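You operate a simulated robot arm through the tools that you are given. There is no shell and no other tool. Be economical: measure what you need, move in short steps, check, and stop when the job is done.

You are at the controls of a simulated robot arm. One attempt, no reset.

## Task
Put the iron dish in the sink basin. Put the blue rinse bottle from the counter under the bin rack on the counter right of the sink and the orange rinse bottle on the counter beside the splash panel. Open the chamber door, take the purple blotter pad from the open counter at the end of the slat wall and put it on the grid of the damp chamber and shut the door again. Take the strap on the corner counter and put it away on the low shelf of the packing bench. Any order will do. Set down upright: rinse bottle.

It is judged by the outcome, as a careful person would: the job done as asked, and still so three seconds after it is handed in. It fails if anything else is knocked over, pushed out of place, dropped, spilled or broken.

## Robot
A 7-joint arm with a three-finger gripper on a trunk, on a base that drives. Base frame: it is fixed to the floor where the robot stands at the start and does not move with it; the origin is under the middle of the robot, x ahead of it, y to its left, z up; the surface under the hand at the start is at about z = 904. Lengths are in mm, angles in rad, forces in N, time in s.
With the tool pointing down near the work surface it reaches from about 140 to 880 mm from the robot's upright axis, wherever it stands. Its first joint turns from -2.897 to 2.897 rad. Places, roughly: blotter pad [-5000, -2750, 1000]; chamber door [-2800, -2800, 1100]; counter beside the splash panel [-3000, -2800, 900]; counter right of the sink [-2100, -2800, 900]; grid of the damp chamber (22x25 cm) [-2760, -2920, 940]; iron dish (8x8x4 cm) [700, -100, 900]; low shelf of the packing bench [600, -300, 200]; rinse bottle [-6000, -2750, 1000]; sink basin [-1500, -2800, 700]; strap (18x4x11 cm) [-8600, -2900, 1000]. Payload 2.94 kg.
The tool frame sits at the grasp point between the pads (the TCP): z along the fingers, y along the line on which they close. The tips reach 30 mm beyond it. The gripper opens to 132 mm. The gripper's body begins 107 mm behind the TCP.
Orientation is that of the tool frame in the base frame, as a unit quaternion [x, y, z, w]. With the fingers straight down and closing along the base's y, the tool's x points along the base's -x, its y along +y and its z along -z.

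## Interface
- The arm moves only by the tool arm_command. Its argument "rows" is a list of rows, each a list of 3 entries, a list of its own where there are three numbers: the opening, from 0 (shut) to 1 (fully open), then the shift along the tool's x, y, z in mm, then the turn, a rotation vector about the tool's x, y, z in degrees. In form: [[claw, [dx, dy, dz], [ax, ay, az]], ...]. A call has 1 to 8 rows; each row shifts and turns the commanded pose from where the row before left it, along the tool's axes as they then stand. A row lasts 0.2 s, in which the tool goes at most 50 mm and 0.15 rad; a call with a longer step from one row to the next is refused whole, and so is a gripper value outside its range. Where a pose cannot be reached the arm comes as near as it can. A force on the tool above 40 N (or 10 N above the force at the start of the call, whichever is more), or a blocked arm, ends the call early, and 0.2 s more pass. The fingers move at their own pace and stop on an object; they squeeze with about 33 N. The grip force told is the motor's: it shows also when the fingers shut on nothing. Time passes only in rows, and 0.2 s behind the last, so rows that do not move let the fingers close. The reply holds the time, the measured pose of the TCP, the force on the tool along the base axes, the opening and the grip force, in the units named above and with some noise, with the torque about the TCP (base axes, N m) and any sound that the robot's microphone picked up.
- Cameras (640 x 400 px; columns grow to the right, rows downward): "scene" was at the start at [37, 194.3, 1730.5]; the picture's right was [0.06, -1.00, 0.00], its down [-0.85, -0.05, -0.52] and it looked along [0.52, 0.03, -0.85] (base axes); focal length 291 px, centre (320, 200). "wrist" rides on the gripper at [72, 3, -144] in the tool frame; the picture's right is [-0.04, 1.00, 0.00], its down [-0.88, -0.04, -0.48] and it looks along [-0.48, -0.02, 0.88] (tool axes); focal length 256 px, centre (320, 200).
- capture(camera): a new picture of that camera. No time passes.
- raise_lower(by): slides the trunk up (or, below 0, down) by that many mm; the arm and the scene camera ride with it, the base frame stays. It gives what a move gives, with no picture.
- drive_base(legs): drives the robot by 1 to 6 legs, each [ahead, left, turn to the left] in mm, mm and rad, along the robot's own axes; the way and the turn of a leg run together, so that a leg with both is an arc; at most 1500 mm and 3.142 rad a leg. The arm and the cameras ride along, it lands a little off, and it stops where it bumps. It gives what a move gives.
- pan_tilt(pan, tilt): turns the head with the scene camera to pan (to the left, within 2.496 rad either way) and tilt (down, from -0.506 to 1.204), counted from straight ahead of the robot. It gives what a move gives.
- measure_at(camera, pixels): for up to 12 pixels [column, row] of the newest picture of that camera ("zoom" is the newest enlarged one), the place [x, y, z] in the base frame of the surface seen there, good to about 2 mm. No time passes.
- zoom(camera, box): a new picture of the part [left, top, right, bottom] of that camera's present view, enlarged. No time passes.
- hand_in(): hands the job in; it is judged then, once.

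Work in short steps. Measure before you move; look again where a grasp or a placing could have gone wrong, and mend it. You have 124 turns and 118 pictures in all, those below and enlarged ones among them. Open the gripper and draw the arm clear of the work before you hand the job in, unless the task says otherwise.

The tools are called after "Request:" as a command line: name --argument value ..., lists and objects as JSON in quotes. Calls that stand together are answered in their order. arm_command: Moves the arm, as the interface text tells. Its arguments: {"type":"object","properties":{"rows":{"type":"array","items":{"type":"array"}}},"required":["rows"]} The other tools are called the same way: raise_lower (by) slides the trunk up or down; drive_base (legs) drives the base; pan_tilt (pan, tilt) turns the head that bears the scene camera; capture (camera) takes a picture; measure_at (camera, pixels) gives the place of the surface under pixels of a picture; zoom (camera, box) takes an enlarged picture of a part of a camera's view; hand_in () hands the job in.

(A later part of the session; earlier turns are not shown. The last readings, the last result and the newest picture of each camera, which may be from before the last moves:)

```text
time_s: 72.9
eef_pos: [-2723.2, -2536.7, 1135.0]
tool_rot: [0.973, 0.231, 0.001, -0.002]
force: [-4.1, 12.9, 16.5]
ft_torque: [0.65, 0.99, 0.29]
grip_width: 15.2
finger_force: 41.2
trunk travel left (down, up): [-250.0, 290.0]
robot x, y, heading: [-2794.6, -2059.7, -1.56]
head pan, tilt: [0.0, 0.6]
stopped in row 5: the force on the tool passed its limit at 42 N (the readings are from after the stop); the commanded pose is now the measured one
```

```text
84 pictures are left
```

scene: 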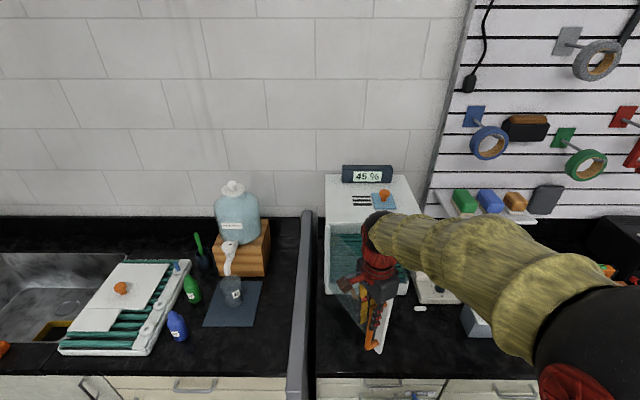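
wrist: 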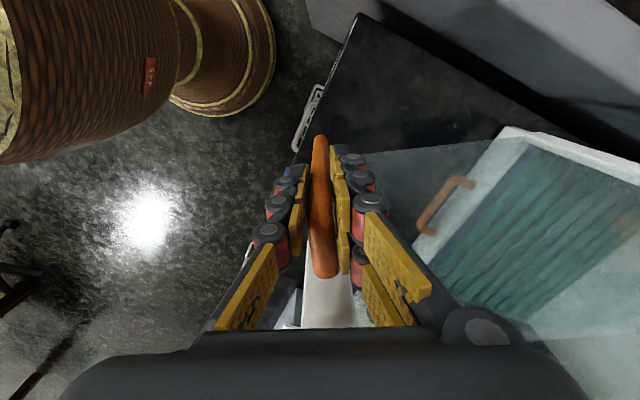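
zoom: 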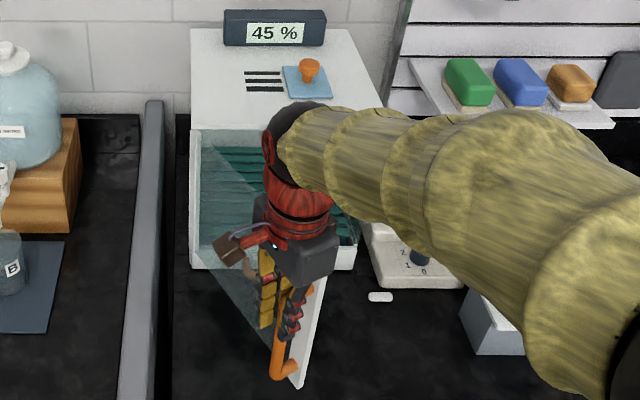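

Nothing blocks it visibly; the strain was likely built-up mismatch. I go on with smaller steps from the reset pose.

Request:
arm_command --rows '[[0, [22.8, 3.8, 0], [0, 0, 5]], [0, [22.8, 3.8, 0], [0, 0, 5]], [0, [22.8, 3.8, 0], [0, 0, 5]], [0, [22.8, 3.8, 0], [0, 0, 5]], [0, [0, 0, 0], [0, 0, 0]]]'

```text
time_s: 73.9
eef_pos: [-2631.8, -2518.0, 1134.5]
tool_rot: [0.998, 0.067, 0.0, -0.007]
force: [0.1, 16.3, 13.9]
ft_torque: [0.27, 0.43, 0.12]
grip_width: 15.2
finger_force: 41.2
trunk travel left (down, up): [-250.0, 290.0]
robot x, y, heading: [-2792.0, -2059.6, -1.56]
head pan, tilt: [0.0, 0.6]
stopped in row 5: the force on the tool passed its limit at 40 N (the readings are from after the stop); the commanded pose is now the measured one
```

Door is about 83° open. I take it a bit further, easing inward.

Request:
arm_command --rows '[[0, [22, 7.5, 0], [0, 0, 5]], [0, [22, 5, 0], [0, 0, 5]], [0, [15, 3, 0], [0, 0, 3]], [0, [0, 0, 0], [0, 0, 0]]]'

Request:
capture --camera "scene"

```text
time_s: 74.3
eef_pos: [-2612.6, -2518.4, 1134.9]
tool_rot: [0.999, 0.031, -0.001, -0.008]
force: [-0.2, 18.9, 13.3]
ft_torque: [0.04, 0.46, 0.1]
grip_width: 15.4
finger_force: 41.0
trunk travel left (down, up): [-250.0, 290.0]
robot x, y, heading: [-2794.9, -2058.4, -1.558]
head pan, tilt: [0.0, 0.6]
stopped in row 2: the force on the tool passed its limit at 42 N (the readings are from after the stop); the commanded pose is now the measured one
```

```text
83 pictures are left
```

scene: 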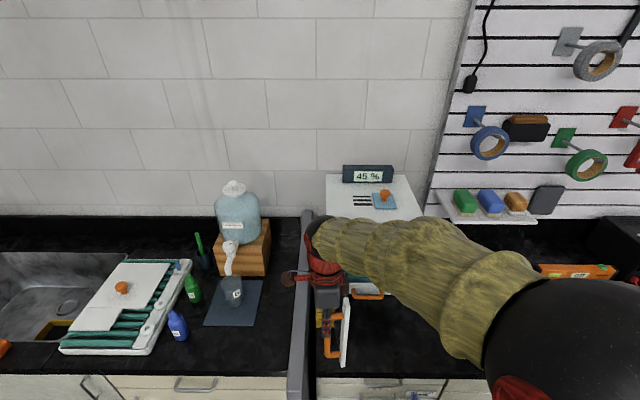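

The door stands at about 90°. I release and lift straight up clear of it.

Request:
arm_command --rows '[[0.3, [0, 0, 0], [0, 0, 0]], [0.45, [0, 0, 0], [0, 0, 0]], [0.45, [0, 0, 0], [0, 0, 0]], [0.45, [0, 0, -40], [0, 0, 0]], [0.45, [0, 0, -45], [0, 0, 0]], [0.45, [0, 0, -45], [0, 0, 0]]]'

Request:
capture --camera "wrist"

Request:
capture --camera "scene"

```text
time_s: 75.7
eef_pos: [-2612.5, -2520.4, 1261.2]
tool_rot: [1.0, 0.029, -0.001, -0.008]
force: [0.5, 0.6, -0.3]
ft_torque: [-0.01, -0.02, 0.02]
grip_width: 59.6
finger_force: 0.0
trunk travel left (down, up): [-250.0, 290.0]
robot x, y, heading: [-2790.0, -2060.7, -1.561]
head pan, tilt: [0.0, 0.6]
```

```text
82 pictures are left
```

wrist: 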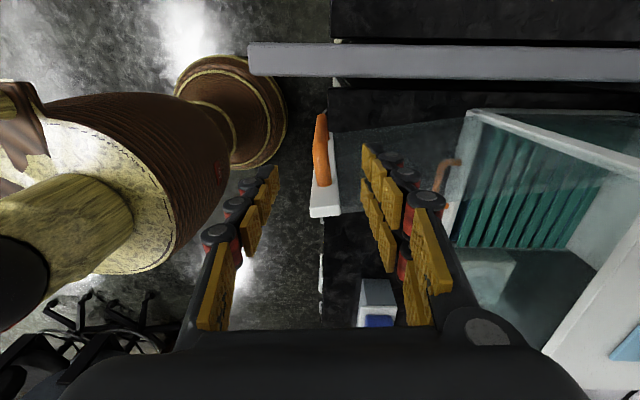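

```text
81 pictures are left
```

scene: 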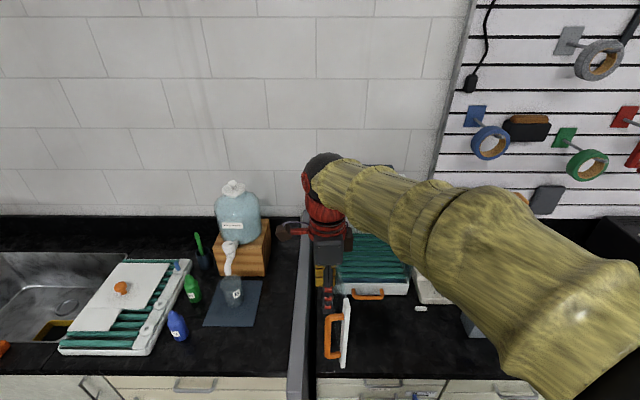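

The door is open and free. I draw the arm back over the floor and turn the tool back to its usual heading.

Request:
arm_command --rows '[[0.45, [0, -40, 0], [0, 0, 0]], [0.45, [0, -40, 0], [0, 0, 0]], [0.45, [0, -40, 0], [0, 0, -8]], [0.45, [0, 0, 0], [0, 0, -8.3]], [0.45, [0, 0, 0], [0, 0, -8.3]], [0.45, [0, 0, 0], [0, 0, -8.3]], [0.45, [0, 0, 0], [0, 0, -8.3]], [0.45, [0, 0, 0], [0, 0, -8.3]]]'

Request:
arm_command --rows '[[0.45, [0, 0, 0], [0, 0, -8.3]], [0.45, [0, 0, 0], [0, 0, -8.3]], [0.45, [0, 0, 0], [0, 0, -8.3]], [0.45, [0, 0, 0], [0, 0, -8.3]], [0.45, [0, 0, 0], [0, 0, -8.3]], [0.45, [0, -45, 0], [0, 0, 0]], [0.45, [0, -45, 0], [0, 0, 0]], [0.45, [0, -45, 0], [0, 0, 0]]]'

Request:
capture --camera "scene"

Request:
zoom --camera "scene" --box '[310, 160, 450, 380]'

Request:
measure_at --camera "zoom" --pixels '[[320, 160], [320, 200], [320, 250], [240, 250], [400, 250], [400, 180], [300, 130], [340, 270], [280, 370], [320, 255], [395, 255], [400, 145]]'

```text
time_s: 77.5
eef_pos: [-2618.2, -2403.0, 1265.4]
tool_rot: [0.895, 0.446, 0.003, -0.008]
force: [0.9, -0.4, -0.3]
ft_torque: [-0.02, -0.02, -0.02]
grip_width: 59.5
finger_force: 0.0
trunk travel left (down, up): [-250.0, 290.0]
robot x, y, heading: [-2795.6, -2058.5, -1.56]
head pan, tilt: [0.0, 0.6]
```

```text
time_s: 79.3
eef_pos: [-2751.2, -2413.4, 1265.1]
tool_rot: [0.679, 0.734, 0.006, -0.007]
force: [0.9, -1.1, -0.2]
ft_torque: [0.05, -0.01, 0.0]
grip_width: 59.1
finger_force: 0.1
trunk travel left (down, up): [-250.0, 290.0]
robot x, y, heading: [-2796.7, -2059.1, -1.556]
head pan, tilt: [0.0, 0.6]
```

```text
80 pictures are left
```

scene: 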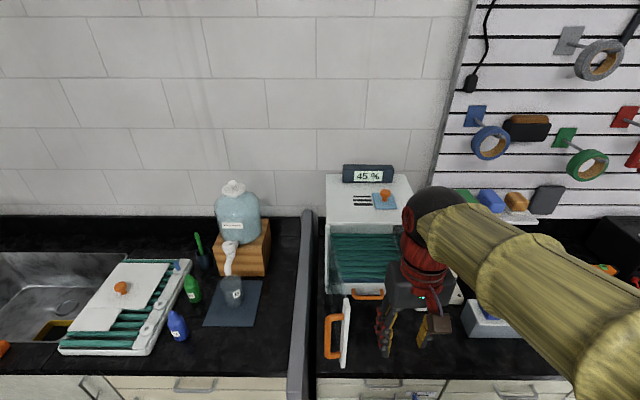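

```text
1.82 times, centred on (380, 270) of scene
```

zoom: 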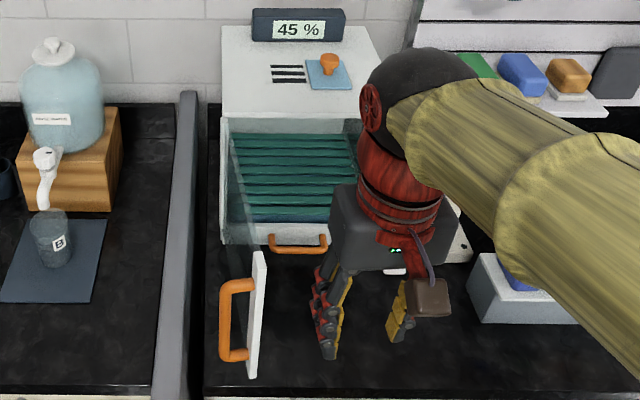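

```text
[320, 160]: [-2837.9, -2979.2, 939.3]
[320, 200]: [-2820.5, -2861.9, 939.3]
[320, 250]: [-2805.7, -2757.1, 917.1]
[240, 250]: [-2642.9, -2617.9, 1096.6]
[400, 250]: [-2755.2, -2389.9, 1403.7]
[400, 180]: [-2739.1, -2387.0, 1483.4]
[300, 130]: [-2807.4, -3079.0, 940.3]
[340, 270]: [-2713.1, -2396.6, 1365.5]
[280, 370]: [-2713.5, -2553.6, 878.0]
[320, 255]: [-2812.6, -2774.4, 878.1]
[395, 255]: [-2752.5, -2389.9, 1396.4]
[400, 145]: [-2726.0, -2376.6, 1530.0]
```

The grid lies at z≈940 behind the opening. Now I back off and look right along the counter, for the way to the pad.

Request:
drive_base --legs '[[-250, 0, 0]]'

Request:
pan_tilt --pan -1.2 --tilt 0.5

Request:
capture --camera "scene"

```text
time_s: 81.1
eef_pos: [-2757.3, -2165.6, 1265.5]
tool_rot: [0.683, 0.73, 0.005, -0.006]
force: [-0.4, 0.1, -0.1]
ft_torque: [-0.03, 0.0, -0.01]
grip_width: 59.7
finger_force: 0.1
trunk travel left (down, up): [-250.0, 290.0]
robot x, y, heading: [-2794.9, -1807.4, -1.568]
head pan, tilt: [0.0, 0.6]
```

```text
time_s: 82.5
eef_pos: [-2756.5, -2165.8, 1265.4]
tool_rot: [0.683, 0.731, 0.006, -0.006]
force: [0.3, -0.4, 0.7]
ft_torque: [0.02, -0.02, 0.01]
grip_width: 59.4
finger_force: 0.1
trunk travel left (down, up): [-250.0, 290.0]
robot x, y, heading: [-2799.4, -1812.3, -1.567]
head pan, tilt: [-1.201, 0.499]
```

```text
78 pictures are left
```

scene: 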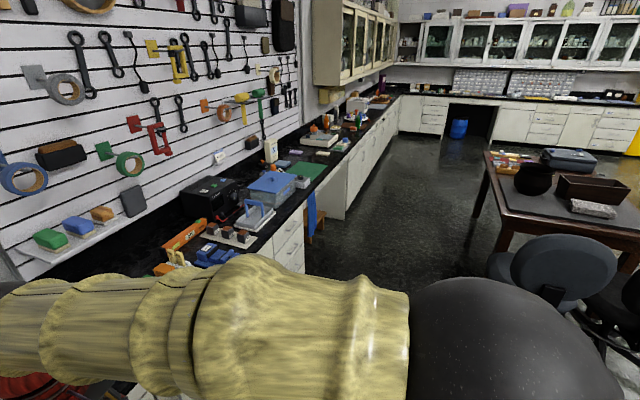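

I measure the table, chair and step stool to see how wide the aisle is.

Request:
measure_at --camera "scene" --pixels '[[486, 160], [474, 215], [498, 258], [520, 250], [585, 265], [318, 228], [310, 265], [300, 200], [305, 166], [350, 110], [345, 200], [308, 220]]'

Request:
zoom --camera "scene" --box '[240, 70, 440, 195]'

```text
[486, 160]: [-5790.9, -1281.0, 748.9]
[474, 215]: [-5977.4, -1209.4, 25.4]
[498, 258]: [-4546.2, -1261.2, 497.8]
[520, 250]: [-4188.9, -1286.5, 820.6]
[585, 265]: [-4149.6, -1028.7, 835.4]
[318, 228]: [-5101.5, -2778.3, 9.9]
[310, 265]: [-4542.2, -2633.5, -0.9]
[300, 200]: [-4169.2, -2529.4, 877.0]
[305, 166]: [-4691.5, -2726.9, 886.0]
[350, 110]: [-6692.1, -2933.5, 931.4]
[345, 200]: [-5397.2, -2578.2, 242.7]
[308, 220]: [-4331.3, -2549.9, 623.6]
```

```text
3.20 times, centred on (340, 132) of scene
```

zoom: 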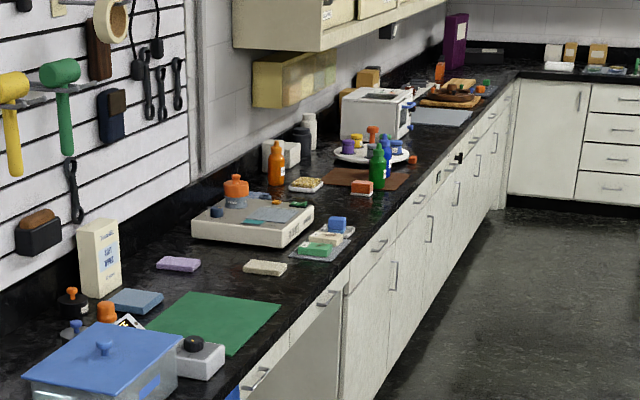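

The aisle is free (chairs at y≥-1290, counter edge at -2557). The purple pad seems the one at zoom (178,264). I drive right about 2.1 m.

Request:
drive_base --legs '[[0, -1050, 0], [0, -1050, 0]]'

Request:
pan_tilt --pan 0.0 --tilt 0.6

Request:
capture --camera "scene"

```text
time_s: 93.0
eef_pos: [-4865.7, -2160.7, 1266.3]
tool_rot: [0.689, 0.725, 0.006, -0.006]
force: [-0.7, -0.2, -0.6]
ft_torque: [-0.04, 0.01, -0.02]
grip_width: 59.5
finger_force: 0.1
trunk travel left (down, up): [-250.0, 290.0]
robot x, y, heading: [-4901.2, -1805.4, -1.587]
head pan, tilt: [-1.201, 0.499]
```

```text
time_s: 94.4
eef_pos: [-4866.2, -2160.0, 1265.5]
tool_rot: [0.689, 0.725, 0.006, -0.007]
force: [0.3, 0.1, 0.1]
ft_torque: [-0.01, 0.02, 0.01]
grip_width: 59.4
finger_force: 0.1
trunk travel left (down, up): [-250.0, 290.0]
robot x, y, heading: [-4899.7, -1801.8, -1.582]
head pan, tilt: [0.0, 0.6]
```

```text
76 pictures are left
```

scene: 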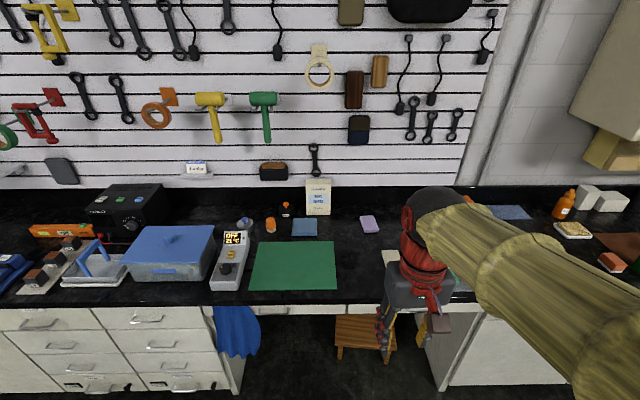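

The purple pad is at (370,223). I zoom and measure it and its surroundings.

Request:
zoom --camera "scene" --box '[320, 190, 420, 260]'

Request:
measure_at --camera "zoom" --pixels '[[310, 215], [260, 165], [345, 165], [285, 265], [385, 260], [300, 272], [330, 200], [230, 230]]'

Request:
measure_at --camera "scene" --pixels '[[563, 205], [563, 217], [571, 190], [392, 258], [305, 228], [318, 198], [380, 290]]'

```text
5.71 times, centred on (370, 225) of scene
```

zoom: 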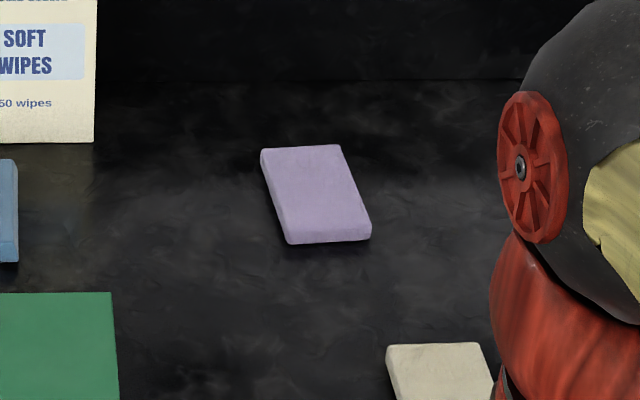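

```text
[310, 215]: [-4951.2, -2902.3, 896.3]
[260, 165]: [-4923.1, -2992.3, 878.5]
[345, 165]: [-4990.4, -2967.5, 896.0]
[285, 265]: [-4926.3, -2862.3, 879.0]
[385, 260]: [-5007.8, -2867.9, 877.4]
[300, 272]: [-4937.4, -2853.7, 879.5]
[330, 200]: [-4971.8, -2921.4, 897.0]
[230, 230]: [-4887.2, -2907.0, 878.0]
```

```text
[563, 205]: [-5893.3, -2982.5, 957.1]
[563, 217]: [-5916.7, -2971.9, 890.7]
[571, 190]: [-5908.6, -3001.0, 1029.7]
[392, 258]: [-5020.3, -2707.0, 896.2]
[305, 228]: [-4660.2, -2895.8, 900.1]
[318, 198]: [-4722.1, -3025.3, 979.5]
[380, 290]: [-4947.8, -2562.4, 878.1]
```

The pad measures about 66×112×18 mm. I'll take it with the tool pitched 45° so the hand stays outside the chamber on placing. First its corners for the yaw, and a closer stance.

Request:
measure_at --camera "zoom" --pixels '[[266, 153], [336, 149], [364, 232], [292, 236], [277, 195], [351, 190], [328, 238], [300, 150]]'

Request:
drive_base --legs '[[330, -40, 0.015]]'

Request:
capture --camera "scene"

```text
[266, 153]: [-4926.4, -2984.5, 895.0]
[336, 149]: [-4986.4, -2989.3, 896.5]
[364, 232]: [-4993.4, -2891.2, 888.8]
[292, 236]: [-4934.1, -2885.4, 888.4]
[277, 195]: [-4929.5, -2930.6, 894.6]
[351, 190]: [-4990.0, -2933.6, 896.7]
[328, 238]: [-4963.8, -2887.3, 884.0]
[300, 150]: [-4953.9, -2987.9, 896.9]
```

```text
time_s: 96.5
eef_pos: [-4897.4, -2486.4, 1264.4]
tool_rot: [0.681, 0.733, 0.006, -0.006]
force: [-0.7, -0.9, 0.2]
ft_torque: [0.04, -0.04, 0.02]
grip_width: 59.5
finger_force: 0.0
trunk travel left (down, up): [-250.0, 290.0]
robot x, y, heading: [-4938.0, -2134.1, -1.565]
head pan, tilt: [0.0, 0.6]
```

```text
74 pictures are left
```

scene: 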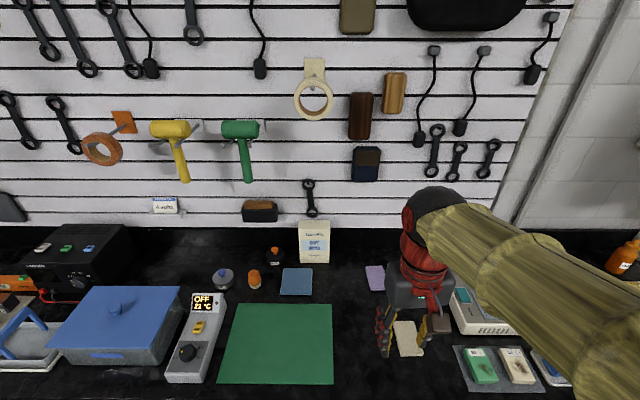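

The pad's yaw already matches the tool's (about -4°). I move out over the counter and begin the 45° pitch.

Request:
arm_command --rows '[[0.75, [-45, -13, 15], [0, 0, 0]], [0.75, [-45, -13, 15], [0, 0, 0]], [0.75, [-45, -13, 15], [0, 0, 0]], [0.75, [-45, -13, 15], [0, 0, 0]], [0.75, [-45, -13, 15], [0, 0, 0]], [0.75, [-45, -13, 0], [0, 0, 0]], [0.75, [0, 0, 0], [0, -8, 0]], [0.75, [0, 0, 0], [0, -8, 0]]]'

Request:
arm_command --rows '[[0.75, [0, 0, 0], [0, -8, 0]], [0.75, [0, 0, 0], [0, -7, 0]], [0.75, [0, 0, 0], [0, -7, 0]], [0.75, [0, 0, 0], [0, -7, 0]], [0.75, [0, 0, 0], [0, 0, 0]]]'

Request:
capture --camera "wrist"

Request:
capture --camera "scene"

```text
time_s: 98.3
eef_pos: [-4954.7, -2759.8, 1185.3]
tool_rot: [0.675, 0.726, -0.091, 0.097]
force: [0.0, 0.5, 0.2]
ft_torque: [0.02, 0.02, -0.04]
grip_width: 99.0
finger_force: 0.1
trunk travel left (down, up): [-250.0, 290.0]
robot x, y, heading: [-4940.7, -2134.1, -1.558]
head pan, tilt: [0.0, 0.6]
```

```text
time_s: 99.5
eef_pos: [-4956.4, -2759.1, 1185.0]
tool_rot: [0.631, 0.68, -0.255, 0.274]
force: [-0.6, -0.4, 0.2]
ft_torque: [0.01, -0.02, -0.01]
grip_width: 98.9
finger_force: 0.1
trunk travel left (down, up): [-250.0, 290.0]
robot x, y, heading: [-4940.7, -2130.0, -1.565]
head pan, tilt: [0.0, 0.6]
```

```text
73 pictures are left
```

wrist: 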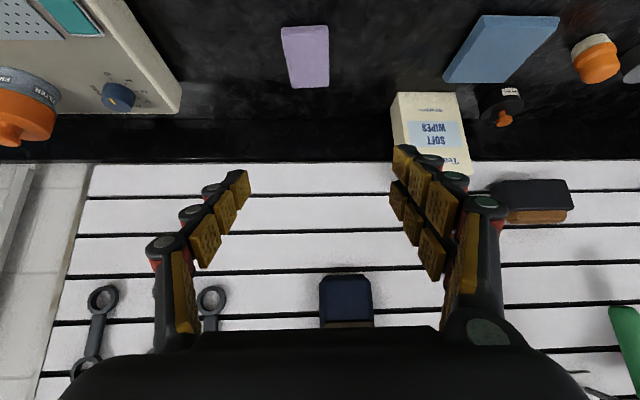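

```text
72 pictures are left
```

scene: 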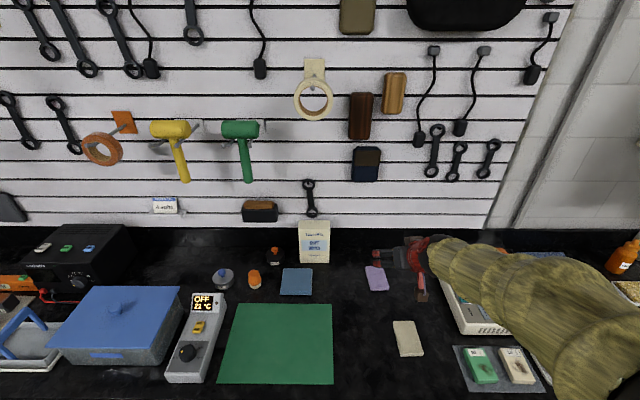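

The tool axis is now (0.05,-0.69,-0.72). I approach to 40 mm short of the pad along the tool axis and check.

Request:
arm_command --rows '[[0.75, [11.3, -2.5, 38.4], [0, 0, 0]], [0.75, [11.3, -2.5, 38.4], [0, 0, 0]], [0.75, [11.3, -2.5, 38.4], [0, 0, 0]], [0.75, [11.3, -2.5, 38.4], [0, 0, 0]], [0.75, [11.3, -2.5, 38.4], [0, 0, 0]], [0.75, [11.3, -2.5, 38.4], [0, 0, 0]], [0.75, [11.3, -2.5, 38.4], [0, 0, 0]], [0.75, [0, 0, 0], [0, 0, 0]]]'

Request:
capture --camera "wrist"

Request:
measure_at --camera "wrist" --pixels '[[320, 130], [320, 100], [300, 120], [340, 120]]'

```text
time_s: 101.3
eef_pos: [-4966.2, -2892.0, 937.3]
tool_rot: [0.632, 0.679, -0.256, 0.273]
force: [-0.6, -0.3, -0.7]
ft_torque: [-0.01, -0.01, -0.02]
grip_width: 99.4
finger_force: 0.0
trunk travel left (down, up): [-250.0, 290.0]
robot x, y, heading: [-4937.4, -2129.1, -1.564]
head pan, tilt: [0.0, 0.6]
```

```text
71 pictures are left
```

wrist: 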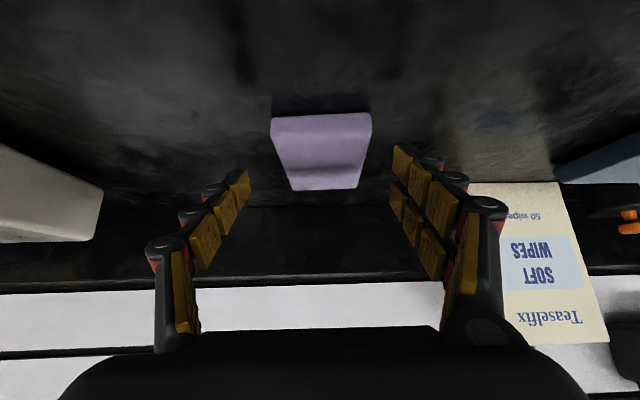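

```text
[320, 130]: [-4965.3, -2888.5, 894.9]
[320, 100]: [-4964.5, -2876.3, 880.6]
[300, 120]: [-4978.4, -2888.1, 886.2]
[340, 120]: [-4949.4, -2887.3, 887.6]
```

Well aligned. I go the last 39 mm and close.

Request:
arm_command --rows '[[0.75, [1.5, 1, 15], [0, 0, 0]], [0.75, [1, 0.5, 15], [0, 0, 0]], [0.75, [0, 0, 8], [0, 0, 0]], [0.5, [0, 0, 0], [0, 0, 0]], [0.2, [0, 0, 0], [0, 0, 0]], [0.1, [0, 0, 0], [0, 0, 0]], [0.0, [0, 0, 0], [0, 0, 0]], [0.0, [0, 0, 0], [0, 0, 0]]]'

Request:
capture --camera "wrist"

```text
time_s: 103.2
eef_pos: [-4958.6, -2918.5, 914.5]
tool_rot: [0.629, 0.679, -0.257, 0.278]
force: [3.6, -1.6, 13.0]
ft_torque: [0.05, -0.52, 0.15]
grip_width: 69.2
finger_force: 16.6
trunk travel left (down, up): [-250.0, 290.0]
robot x, y, heading: [-4937.7, -2133.2, -1.563]
head pan, tilt: [0.0, 0.6]
stopped in row 8: the force on the tool passed its limit at 42 N (the readings are from after the stop); the commanded pose is now the measured one
```

```text
70 pictures are left
```

wrist: 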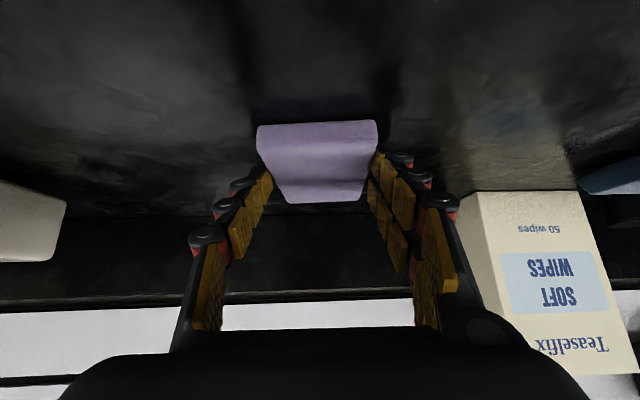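

Gripping at 69 mm; the fingers pressed the counter a bit. I ease up and let the grip settle, then lift.

Request:
arm_command --rows '[[0.0, [0, 0, 0], [0, 0, 0]], [0.0, [0, 0, 0], [0, 0, 0]], [0.0, [-2.1, 0, -2.2], [0, 0, 0]], [0.0, [-4, 0, -4], [0, 0, 0]], [0.0, [-7, 0, -7], [0, 0, 0]], [0.0, [-10, 0, -10], [0, 0, 0]], [0.0, [-10, 0, -10], [0, 0, 0]], [0.0, [0, 0, 0], [0, 0, 0]]]'

Request:
capture --camera "wrist"

```text
time_s: 105.0
eef_pos: [-4958.1, -2917.1, 956.9]
tool_rot: [0.63, 0.68, -0.255, 0.276]
force: [0.3, -0.8, 0.0]
ft_torque: [-0.01, 0.03, -0.01]
grip_width: 68.6
finger_force: 33.0
trunk travel left (down, up): [-250.0, 290.0]
robot x, y, heading: [-4940.1, -2128.8, -1.561]
head pan, tilt: [0.0, 0.6]
```

```text
69 pictures are left
```

wrist: 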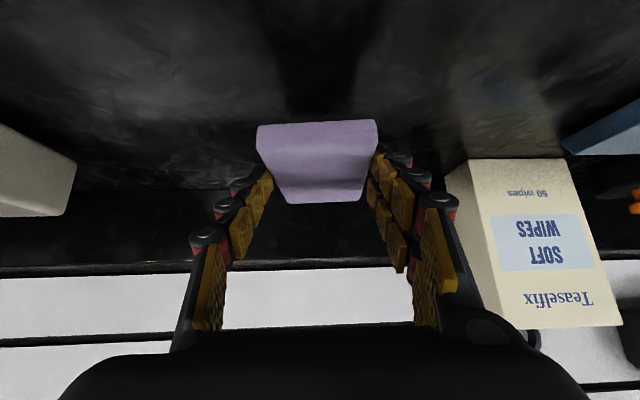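

The pad is held level. I lift 150 mm and retract.

Request:
arm_command --rows '[[0.0, [-26, 0, -27], [0, 0, 0]], [0.0, [-26, 0, -27], [0, 0, 0]], [0.0, [-26, 0, -27], [0, 0, 0]], [0.0, [-26, 0, -27], [0, 0, 0]], [0, [30, 0, -30], [0, 0, 0]], [0, [30, 0, -30], [0, 0, 0]], [0, [30, 0, -30], [0, 0, 0]], [0, [30, 0, -30], [0, 0, 0]]]'

Request:
arm_command --rows '[[0, [30, 0, -30], [0, 0, 0]], [0, [30, 0, -30], [0, 0, 0]], [0, [0, 0, 0], [0, 0, 0]]]'

Request:
capture --camera "wrist"

```text
time_s: 106.8
eef_pos: [-4971.8, -2745.6, 1110.1]
tool_rot: [0.629, 0.68, -0.255, 0.277]
force: [-0.1, 0.0, -0.7]
ft_torque: [0.01, -0.02, 0.02]
grip_width: 68.5
finger_force: 32.8
trunk travel left (down, up): [-250.0, 290.0]
robot x, y, heading: [-4942.8, -2131.0, -1.562]
head pan, tilt: [0.0, 0.6]
```

```text
time_s: 107.6
eef_pos: [-4980.2, -2662.4, 1112.4]
tool_rot: [0.63, 0.68, -0.254, 0.275]
force: [-0.3, -0.4, -0.7]
ft_torque: [0.01, 0.02, 0.03]
grip_width: 68.5
finger_force: 33.2
trunk travel left (down, up): [-250.0, 290.0]
robot x, y, heading: [-4940.6, -2133.8, -1.561]
head pan, tilt: [0.0, 0.6]
```

```text
68 pictures are left
```

wrist: 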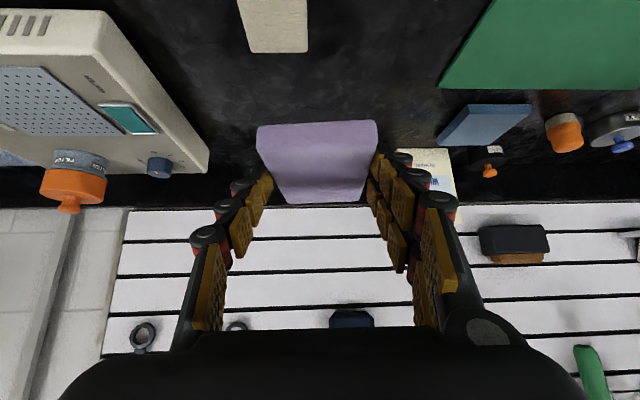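

I drive back to the chamber, staying back from the open door at first.

Request:
drive_base --legs '[[-330, 0, 0], [0, 1100, 0], [0, 1100, 0]]'

Request:
capture --camera "scene"

Request:
zoom --camera "scene" --box '[270, 120, 430, 280]'

```text
time_s: 120.2
eef_pos: [-2787.1, -2328.7, 1111.1]
tool_rot: [0.625, 0.684, -0.253, 0.278]
force: [-0.1, -0.8, 0.0]
ft_torque: [0.02, -0.03, 0.0]
grip_width: 68.6
finger_force: 32.7
trunk travel left (down, up): [-250.0, 290.0]
robot x, y, heading: [-2755.9, -1797.9, -1.545]
head pan, tilt: [0.0, 0.6]
```

```text
67 pictures are left
```

scene: 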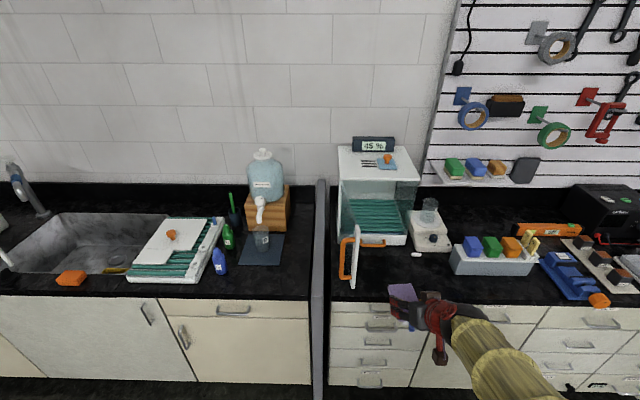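

```text
2.50 times, centred on (350, 200) of scene
```

zoom: 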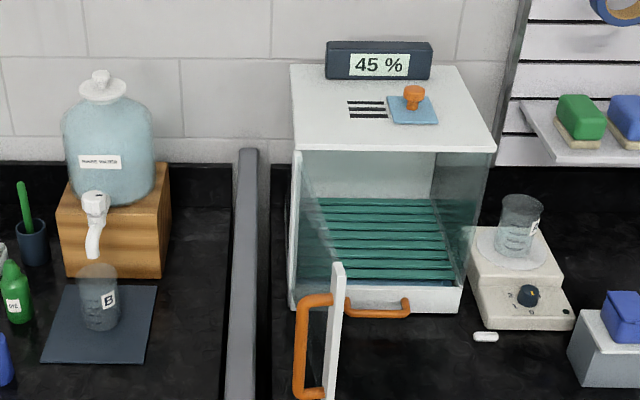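

I measure the grid, sill, lintel and open door edge.

Request:
measure_at --camera "zoom" --pixels '[[330, 240], [440, 210], [380, 235], [390, 275], [400, 290], [330, 205], [465, 280], [450, 250], [400, 148], [340, 265], [333, 395], [430, 255]]'

```text
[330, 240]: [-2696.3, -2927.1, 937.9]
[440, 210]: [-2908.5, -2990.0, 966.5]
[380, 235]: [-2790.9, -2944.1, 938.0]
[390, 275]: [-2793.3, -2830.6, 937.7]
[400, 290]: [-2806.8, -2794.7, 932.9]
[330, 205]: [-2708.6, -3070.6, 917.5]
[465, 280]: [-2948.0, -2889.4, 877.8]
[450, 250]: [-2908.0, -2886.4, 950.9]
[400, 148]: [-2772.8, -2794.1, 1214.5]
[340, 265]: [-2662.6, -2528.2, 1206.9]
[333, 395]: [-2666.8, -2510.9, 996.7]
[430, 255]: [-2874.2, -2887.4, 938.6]
```

Grid is at z≈938 (x -2660…-2880, y -2815…-3060); the door's free edge is at (-2663,-2520). I drive ahead, slightly right, to keep the hand clear of the door.

Request:
drive_base --legs '[[325, -25, -0.015]]'

Request:
capture --camera "scene"

```text
time_s: 122.3
eef_pos: [-2810.2, -2655.1, 1111.2]
tool_rot: [0.629, 0.681, -0.254, 0.275]
force: [0.2, 0.5, -0.2]
ft_torque: [0.01, 0.02, 0.03]
grip_width: 68.3
finger_force: 32.9
trunk travel left (down, up): [-250.0, 290.0]
robot x, y, heading: [-2771.0, -2123.0, -1.554]
head pan, tilt: [0.0, 0.6]
```

```text
65 pictures are left
```

scene: 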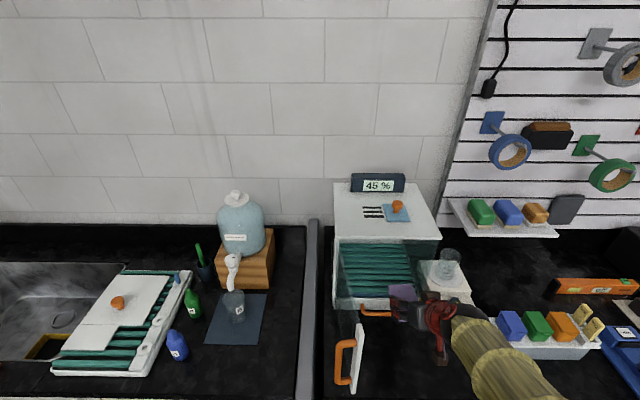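

I lower to z≈1000 in front of the opening, then move the pad in.

Request:
arm_command --rows '[[0, [26, 0, 26.7], [0, 0, 0]], [0, [26, 0, 26.7], [0, 0, 0]], [0, [25, 0, 26.5], [0, 0, 0]], [0, [-26, -2, 25], [0, 0, 0]], [0, [-26, -2, 25], [0, 0, 0]], [0, [-26, -2, 25], [0, 0, 0]], [0, [0, 0, 0], [0, 0, 0]]]'

Request:
capture --camera "wrist"

Request:
capture --camera "scene"

```text
time_s: 123.9
eef_pos: [-2805.6, -2765.0, 1004.9]
tool_rot: [0.628, 0.682, -0.254, 0.276]
force: [0.4, -0.6, -1.1]
ft_torque: [0.0, 0.02, -0.01]
grip_width: 68.6
finger_force: 33.0
trunk travel left (down, up): [-250.0, 290.0]
robot x, y, heading: [-2773.0, -2122.1, -1.552]
head pan, tilt: [0.0, 0.6]
```

```text
64 pictures are left
```

wrist: 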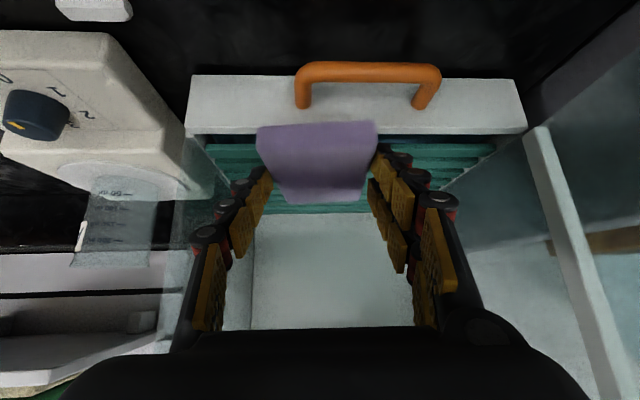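

```text
63 pictures are left
```

scene: 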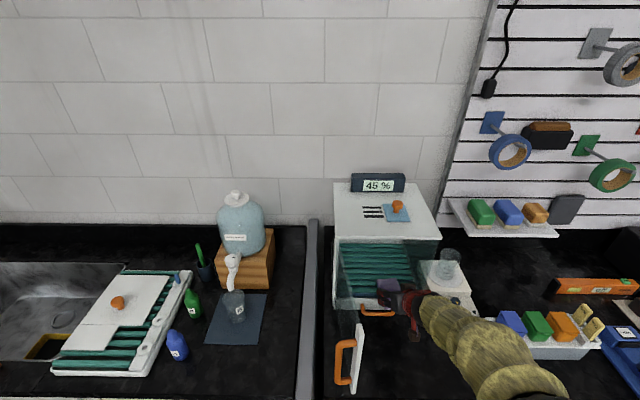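

The opening spans wrist columns ~200–525, so I shift some 20 mm to +x while moving the pad further in.

Request:
arm_command --rows '[[0, [-26, 3, 25], [0, 0, 0]], [0, [-26, 3, 25], [0, 0, 0]], [0, [-26, 2, 25], [0, 0, 0]], [0, [-26, 2, 25], [0, 0, 0]], [0, [0, 0, 0], [0, 0, 0]]]'

Request:
capture --camera "wrist"

Request:
zoom --camera "scene" --box '[310, 170, 470, 370]'

```text
time_s: 125.1
eef_pos: [-2782.8, -2909.3, 1003.2]
tool_rot: [0.627, 0.683, -0.252, 0.277]
force: [0.3, -0.1, -0.3]
ft_torque: [0.01, 0.03, 0.0]
grip_width: 68.9
finger_force: 32.9
trunk travel left (down, up): [-250.0, 290.0]
robot x, y, heading: [-2769.5, -2127.0, -1.552]
head pan, tilt: [0.0, 0.6]
```

```text
62 pictures are left
```

wrist: 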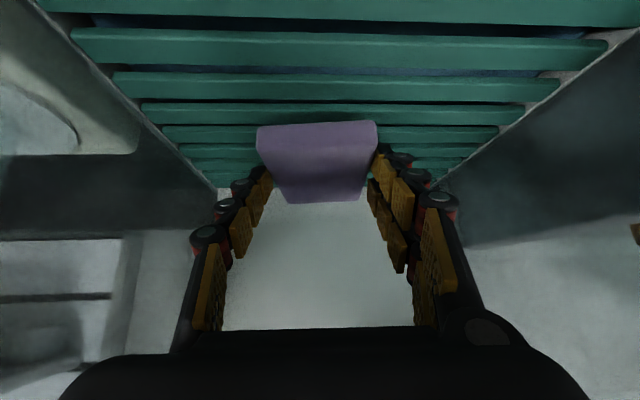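

```text
2.00 times, centred on (390, 270) of scene
```

zoom: 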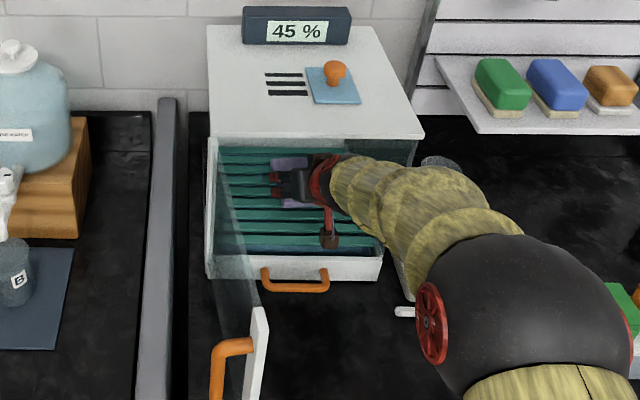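

The pad is well over the grid. I lower it the last ~28 mm.

Request:
arm_command --rows '[[0, [7, 0, 7.2], [0, 0, 0]], [0, [5.5, 0, 5.7], [0, 0, 0]], [0, [3.5, 0, 3.6], [0, 0, 0]], [0, [2, 0, 2.1], [0, 0, 0]], [0, [0, 0, 0], [0, 0, 0]]]'

```text
time_s: 126.3
eef_pos: [-2783.2, -2906.7, 977.0]
tool_rot: [0.627, 0.682, -0.253, 0.277]
force: [0.3, 0.1, -1.2]
ft_torque: [0.02, 0.02, -0.02]
grip_width: 68.8
finger_force: 33.0
trunk travel left (down, up): [-250.0, 290.0]
robot x, y, heading: [-2774.7, -2123.9, -1.551]
head pan, tilt: [0.0, 0.6]
```

Request:
arm_command --rows '[[0, [1.4, 0, 1.4], [0, 0, 0]], [0, [1.4, 0, 1.4], [0, 0, 0]], [0, [1.0, 0, 1.0], [0, 0, 0]], [0, [0, 0, 0], [0, 0, 0]]]'

Request:
capture --camera "wrist"

```text
time_s: 127.3
eef_pos: [-2783.4, -2906.5, 975.5]
tool_rot: [0.627, 0.682, -0.255, 0.278]
force: [7.9, -4.5, 17.0]
ft_torque: [-0.14, -0.94, -0.14]
grip_width: 68.9
finger_force: 32.9
trunk travel left (down, up): [-250.0, 290.0]
robot x, y, heading: [-2774.2, -2123.3, -1.552]
head pan, tilt: [0.0, 0.6]
```

```text
60 pictures are left
```

wrist: 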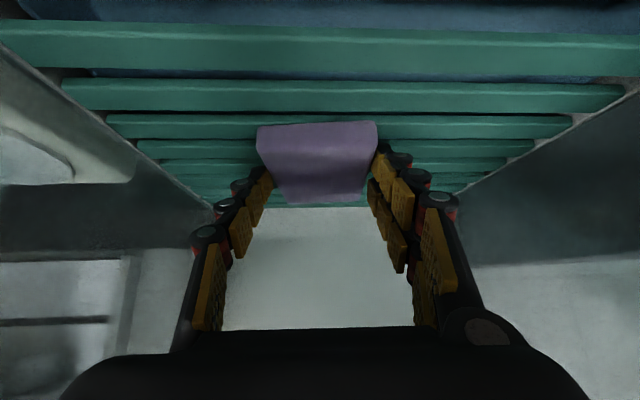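

Contact felt. I release, raise a little, and withdraw.

Request:
arm_command --rows '[[0.62, [-0.7, 0, -0.7], [0, 0, 0]], [0.68, [0, 0, 0], [0, 0, 0]], [0.68, [0, 0, 0], [0, 0, 0]], [0.68, [-10, 0, -10.5], [0, 0, 0]], [0.68, [-10, 0, -10.5], [0, 0, 0]], [0.68, [26, 2, -25], [0, 0, 0]], [0.68, [26, 2, -25], [0, 0, 0]], [0.68, [26, 2, -25], [0, 0, 0]]]'

Request:
capture --camera "wrist"

Request:
arm_command --rows '[[0.5, [26, 0, -25], [0, 0, 0]], [0.5, [26, 0, -25], [0, 0, 0]], [0.5, [26, 0, -25], [0, 0, 0]], [0.5, [26, 0, -25], [0, 0, 0]], [0.5, [26, 0, -25], [0, 0, 0]], [0.4, [26, 0, -25], [0, 0, 0]]]'

Request:
capture --camera "scene"

```text
time_s: 129.1
eef_pos: [-2786.5, -2796.6, 1001.7]
tool_rot: [0.627, 0.682, -0.254, 0.277]
force: [1.7, -0.3, 0.2]
ft_torque: [0.02, 0.01, 0.01]
grip_width: 90.1
finger_force: 0.1
trunk travel left (down, up): [-250.0, 290.0]
robot x, y, heading: [-2772.4, -2120.9, -1.553]
head pan, tilt: [0.0, 0.6]
```

```text
59 pictures are left
```

wrist: 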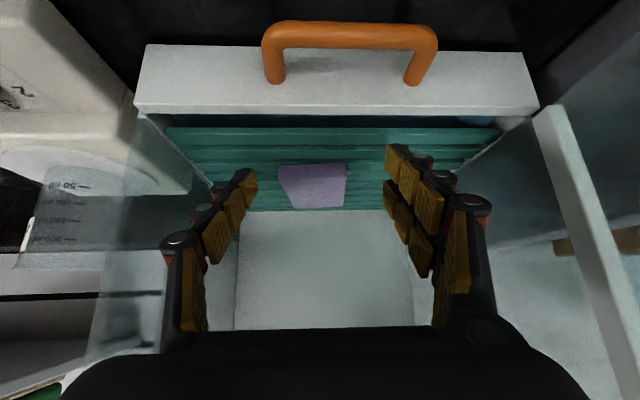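

```text
time_s: 130.5
eef_pos: [-2806.2, -2580.9, 999.1]
tool_rot: [0.627, 0.682, -0.254, 0.277]
force: [-0.5, -0.7, 0.1]
ft_torque: [-0.02, 0.02, 0.01]
grip_width: 52.9
finger_force: 0.1
trunk travel left (down, up): [-250.0, 290.0]
robot x, y, heading: [-2769.9, -2125.0, -1.552]
head pan, tilt: [0.0, 0.6]
```

```text
58 pictures are left
```

scene: 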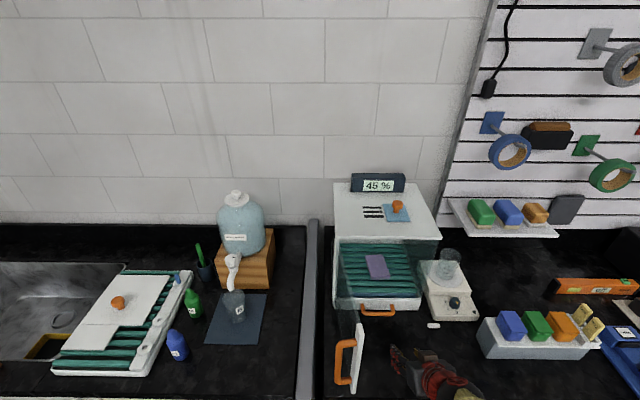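

The pad lies on the grid. Now to shut the door: I raise the arm, bring the tool upright and yaw it to match the open door's handle.

Request:
arm_command --rows '[[0.5, [-33.3, 0, -34.5], [0, 0, 0]], [0.5, [-33.3, 0, -34.5], [0, 0, 0]], [0.5, [-33.3, 0, -34.5], [0, 0, 0]], [0.5, [-33.3, 0, -34.5], [0, 0, 0]], [0.5, [-33.3, 0, -34.5], [0, 0, 0]], [0.5, [-20, 0, -20], [0, 0, 0]], [0.5, [0, 0, 0], [0, 8, 0]], [0.5, [0, 0, 0], [0, 8, 0]]]'

Request:
arm_command --rows '[[0.5, [0, 0, 0], [0, 8, 0]], [0.5, [0, 0, 0], [0, 8, 0]], [0.5, [0, 0, 0], [0, 8, 0]], [0.5, [0, 0, 0], [0, 4, 0]], [0.5, [0, 0, 0], [0, 0, 8.2]], [0.5, [0, 0, 0], [0, 0, 8.2]], [0.5, [0, 0, 0], [0, 0, 8.2]], [0.5, [0, 0, 0], [0, 0, 8.2]]]'

Request:
arm_command --rows '[[0.5, [0, 0, 0], [0, 0, 8.2]], [0.5, [0, 0, 0], [0, 0, 8.2]], [0.5, [0, 0, 0], [0, 0, 8.2]], [0.5, [0, 0, 0], [0, 0, 8.2]], [0.5, [0, 0, 0], [0, 0, 8.2]], [0.5, [0, 0, 0], [0, 0, 8.2]], [0.5, [0, 0, 0], [0, 0, 6]]]'

Request:
capture --camera "scene"

Request:
zoom --camera "scene" --box '[310, 290, 410, 400]'

```text
time_s: 132.3
eef_pos: [-2806.1, -2580.3, 1267.1]
tool_rot: [0.657, 0.714, -0.163, 0.179]
force: [-0.5, 0.1, -0.6]
ft_torque: [0.01, -0.02, 0.01]
grip_width: 65.8
finger_force: 0.0
trunk travel left (down, up): [-250.0, 290.0]
robot x, y, heading: [-2772.0, -2121.8, -1.549]
head pan, tilt: [0.0, 0.6]
```

```text
time_s: 134.1
eef_pos: [-2805.1, -2581.1, 1266.3]
tool_rot: [0.858, 0.514, 0.0, 0.001]
force: [0.2, 0.4, -0.6]
ft_torque: [-0.02, 0.02, -0.02]
grip_width: 65.9
finger_force: 0.1
trunk travel left (down, up): [-250.0, 290.0]
robot x, y, heading: [-2772.9, -2123.1, -1.553]
head pan, tilt: [0.0, 0.6]
```

```text
time_s: 135.7
eef_pos: [-2805.9, -2581.0, 1267.5]
tool_rot: [0.998, 0.058, 0.0, 0.001]
force: [-0.1, -0.5, 0.0]
ft_torque: [-0.03, 0.01, 0.0]
grip_width: 66.0
finger_force: 0.0
trunk travel left (down, up): [-250.0, 290.0]
robot x, y, heading: [-2773.8, -2124.9, -1.552]
head pan, tilt: [0.0, 0.6]
```

```text
57 pictures are left
```

scene: 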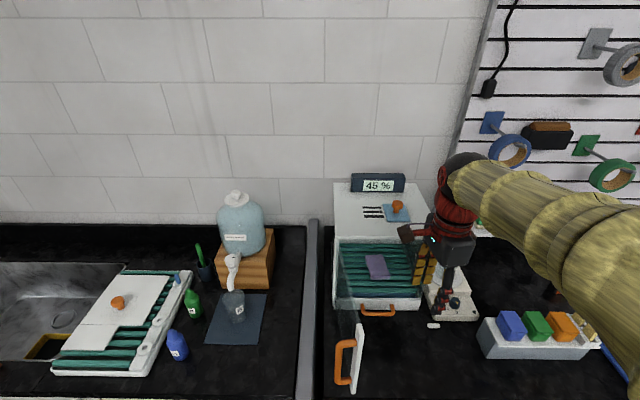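

```text
3.64 times, centred on (360, 345) of scene
```

zoom: 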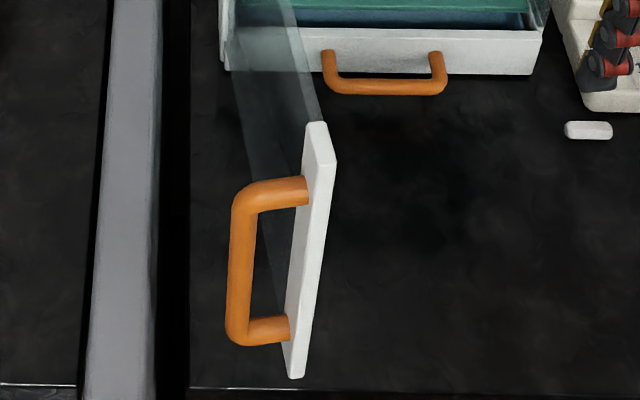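

I measure the handle bar and door edge.

Request:
measure_at --camera "zoom" --pixels '[[243, 200], [241, 240], [238, 290], [236, 325], [252, 195], [275, 190], [315, 135], [295, 370], [310, 250]]'

```text
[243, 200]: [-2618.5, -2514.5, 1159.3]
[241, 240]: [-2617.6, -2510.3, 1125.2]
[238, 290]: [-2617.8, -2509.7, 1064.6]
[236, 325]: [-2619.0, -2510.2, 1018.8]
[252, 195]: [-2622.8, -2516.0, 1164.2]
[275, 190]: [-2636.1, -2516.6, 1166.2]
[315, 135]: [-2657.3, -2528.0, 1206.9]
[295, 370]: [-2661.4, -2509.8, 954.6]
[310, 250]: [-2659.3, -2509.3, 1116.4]
```

Bar centre at about (-2618,-2518). I move above it, over the door's top edge (z 1207), then check.

Request:
arm_command --rows '[[0.5, [30, -8, -10], [0, 0, 0]], [0.5, [41, -8.2, 0], [0, 0, 0]], [0.5, [41, -8.2, 0], [0, 0, 0]], [0.5, [41, -8.2, 0], [0, 0, 0]], [0.5, [41, -8.2, 0], [0, 0, 0]], [0.5, [0, 0, 0], [0, 0, 0]]]'

Request:
capture --camera "wrist"

```text
time_s: 137.1
eef_pos: [-2620.2, -2519.2, 1277.3]
tool_rot: [0.998, 0.059, 0.0, 0.001]
force: [0.8, -0.6, 0.2]
ft_torque: [0.0, 0.0, -0.01]
grip_width: 66.2
finger_force: 0.0
trunk travel left (down, up): [-250.0, 290.0]
robot x, y, heading: [-2771.7, -2121.7, -1.552]
head pan, tilt: [0.0, 0.6]
```

```text
55 pictures are left
```

wrist: 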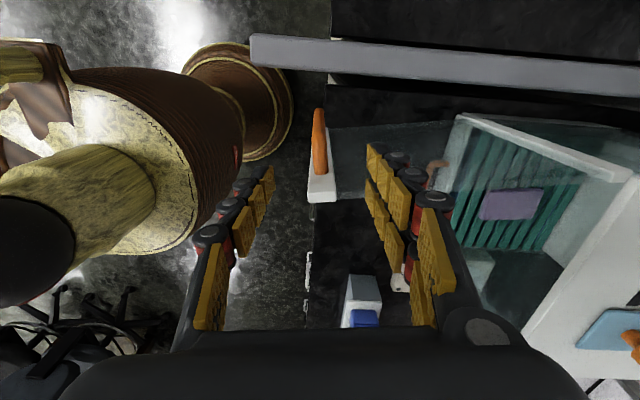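

Aligned; I descend to z≈1137 and close on the bar.

Request:
arm_command --rows '[[0.5, [2, 0, 40], [0, 0, 0]], [0.5, [0, 0, 40], [0, 0, 0]], [0.5, [0, 0, 40], [0, 0, 0]], [0.5, [0, 0, 20], [0, 0, 0]], [0.2, [0, 0, 0], [0, 0, 0]], [0.1, [0, 0, 0], [0, 0, 0]], [0.05, [0, 0, 0], [0, 0, 0]], [0.05, [0, 0, 0], [0, 0, 0]]]'

```text
time_s: 138.9
eef_pos: [-2616.8, -2517.5, 1134.6]
tool_rot: [0.998, 0.06, 0.0, -0.001]
force: [-0.5, 14.7, 0.3]
ft_torque: [0.38, -0.06, -0.05]
grip_width: 15.5
finger_force: 12.3
trunk travel left (down, up): [-250.0, 290.0]
robot x, y, heading: [-2771.5, -2120.9, -1.553]
head pan, tilt: [0.0, 0.6]
```

Gripped. I swing the door back along the arc, 5 steps of 6.5°.

Request:
arm_command --rows '[[0.0, [-29.7, -0.8, 0], [0, 0, -6.5]], [0.0, [-29.7, -3.8, 0], [0, 0, -6.5]], [0.0, [-29.7, -3.8, 0], [0, 0, -6.5]], [0.0, [-29.7, -3.8, 0], [0, 0, -6.5]], [0.0, [-29.7, -3.8, 0], [0, 0, -6.5]]]'

```text
time_s: 140.1
eef_pos: [-2761.7, -2557.3, 1134.6]
tool_rot: [0.942, 0.337, 0.0, 0.001]
force: [0.9, -1.7, -28.6]
ft_torque: [0.49, 0.12, -0.08]
grip_width: 14.7
finger_force: 40.9
trunk travel left (down, up): [-250.0, 290.0]
robot x, y, heading: [-2771.7, -2119.5, -1.551]
head pan, tilt: [0.0, 0.6]
```

Swinging smoothly. Five more steps.

Request:
arm_command --rows '[[0.0, [-29.7, -3.8, 0], [0, 0, -6.5]], [0.0, [-29.7, -3.8, 0], [0, 0, -6.5]], [0.0, [-29.7, -3.8, 0], [0, 0, -6.5]], [0.0, [-29.7, -3.8, 0], [0, 0, -6.5]], [0.0, [-29.7, -3.8, 0], [0, 0, -6.5]]]'

Request:
capture --camera "scene"

```text
time_s: 141.3
eef_pos: [-2865.2, -2660.9, 1136.9]
tool_rot: [0.809, 0.587, 0.0, 0.0]
force: [11.0, -6.7, -19.5]
ft_torque: [0.73, 0.11, -0.2]
grip_width: 14.2
finger_force: 40.4
trunk travel left (down, up): [-250.0, 290.0]
robot x, y, heading: [-2771.3, -2121.8, -1.55]
head pan, tilt: [0.0, 0.6]
```

```text
54 pictures are left
```

scene: 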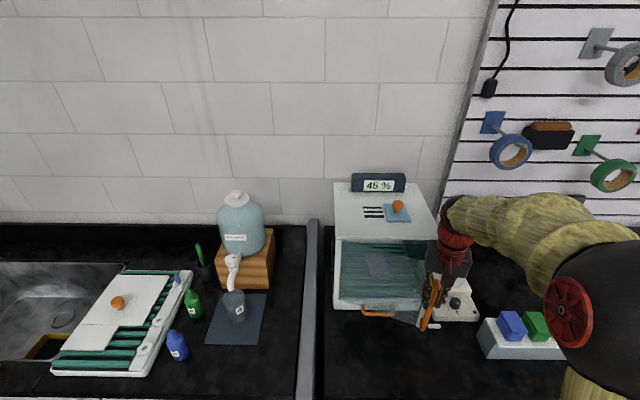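

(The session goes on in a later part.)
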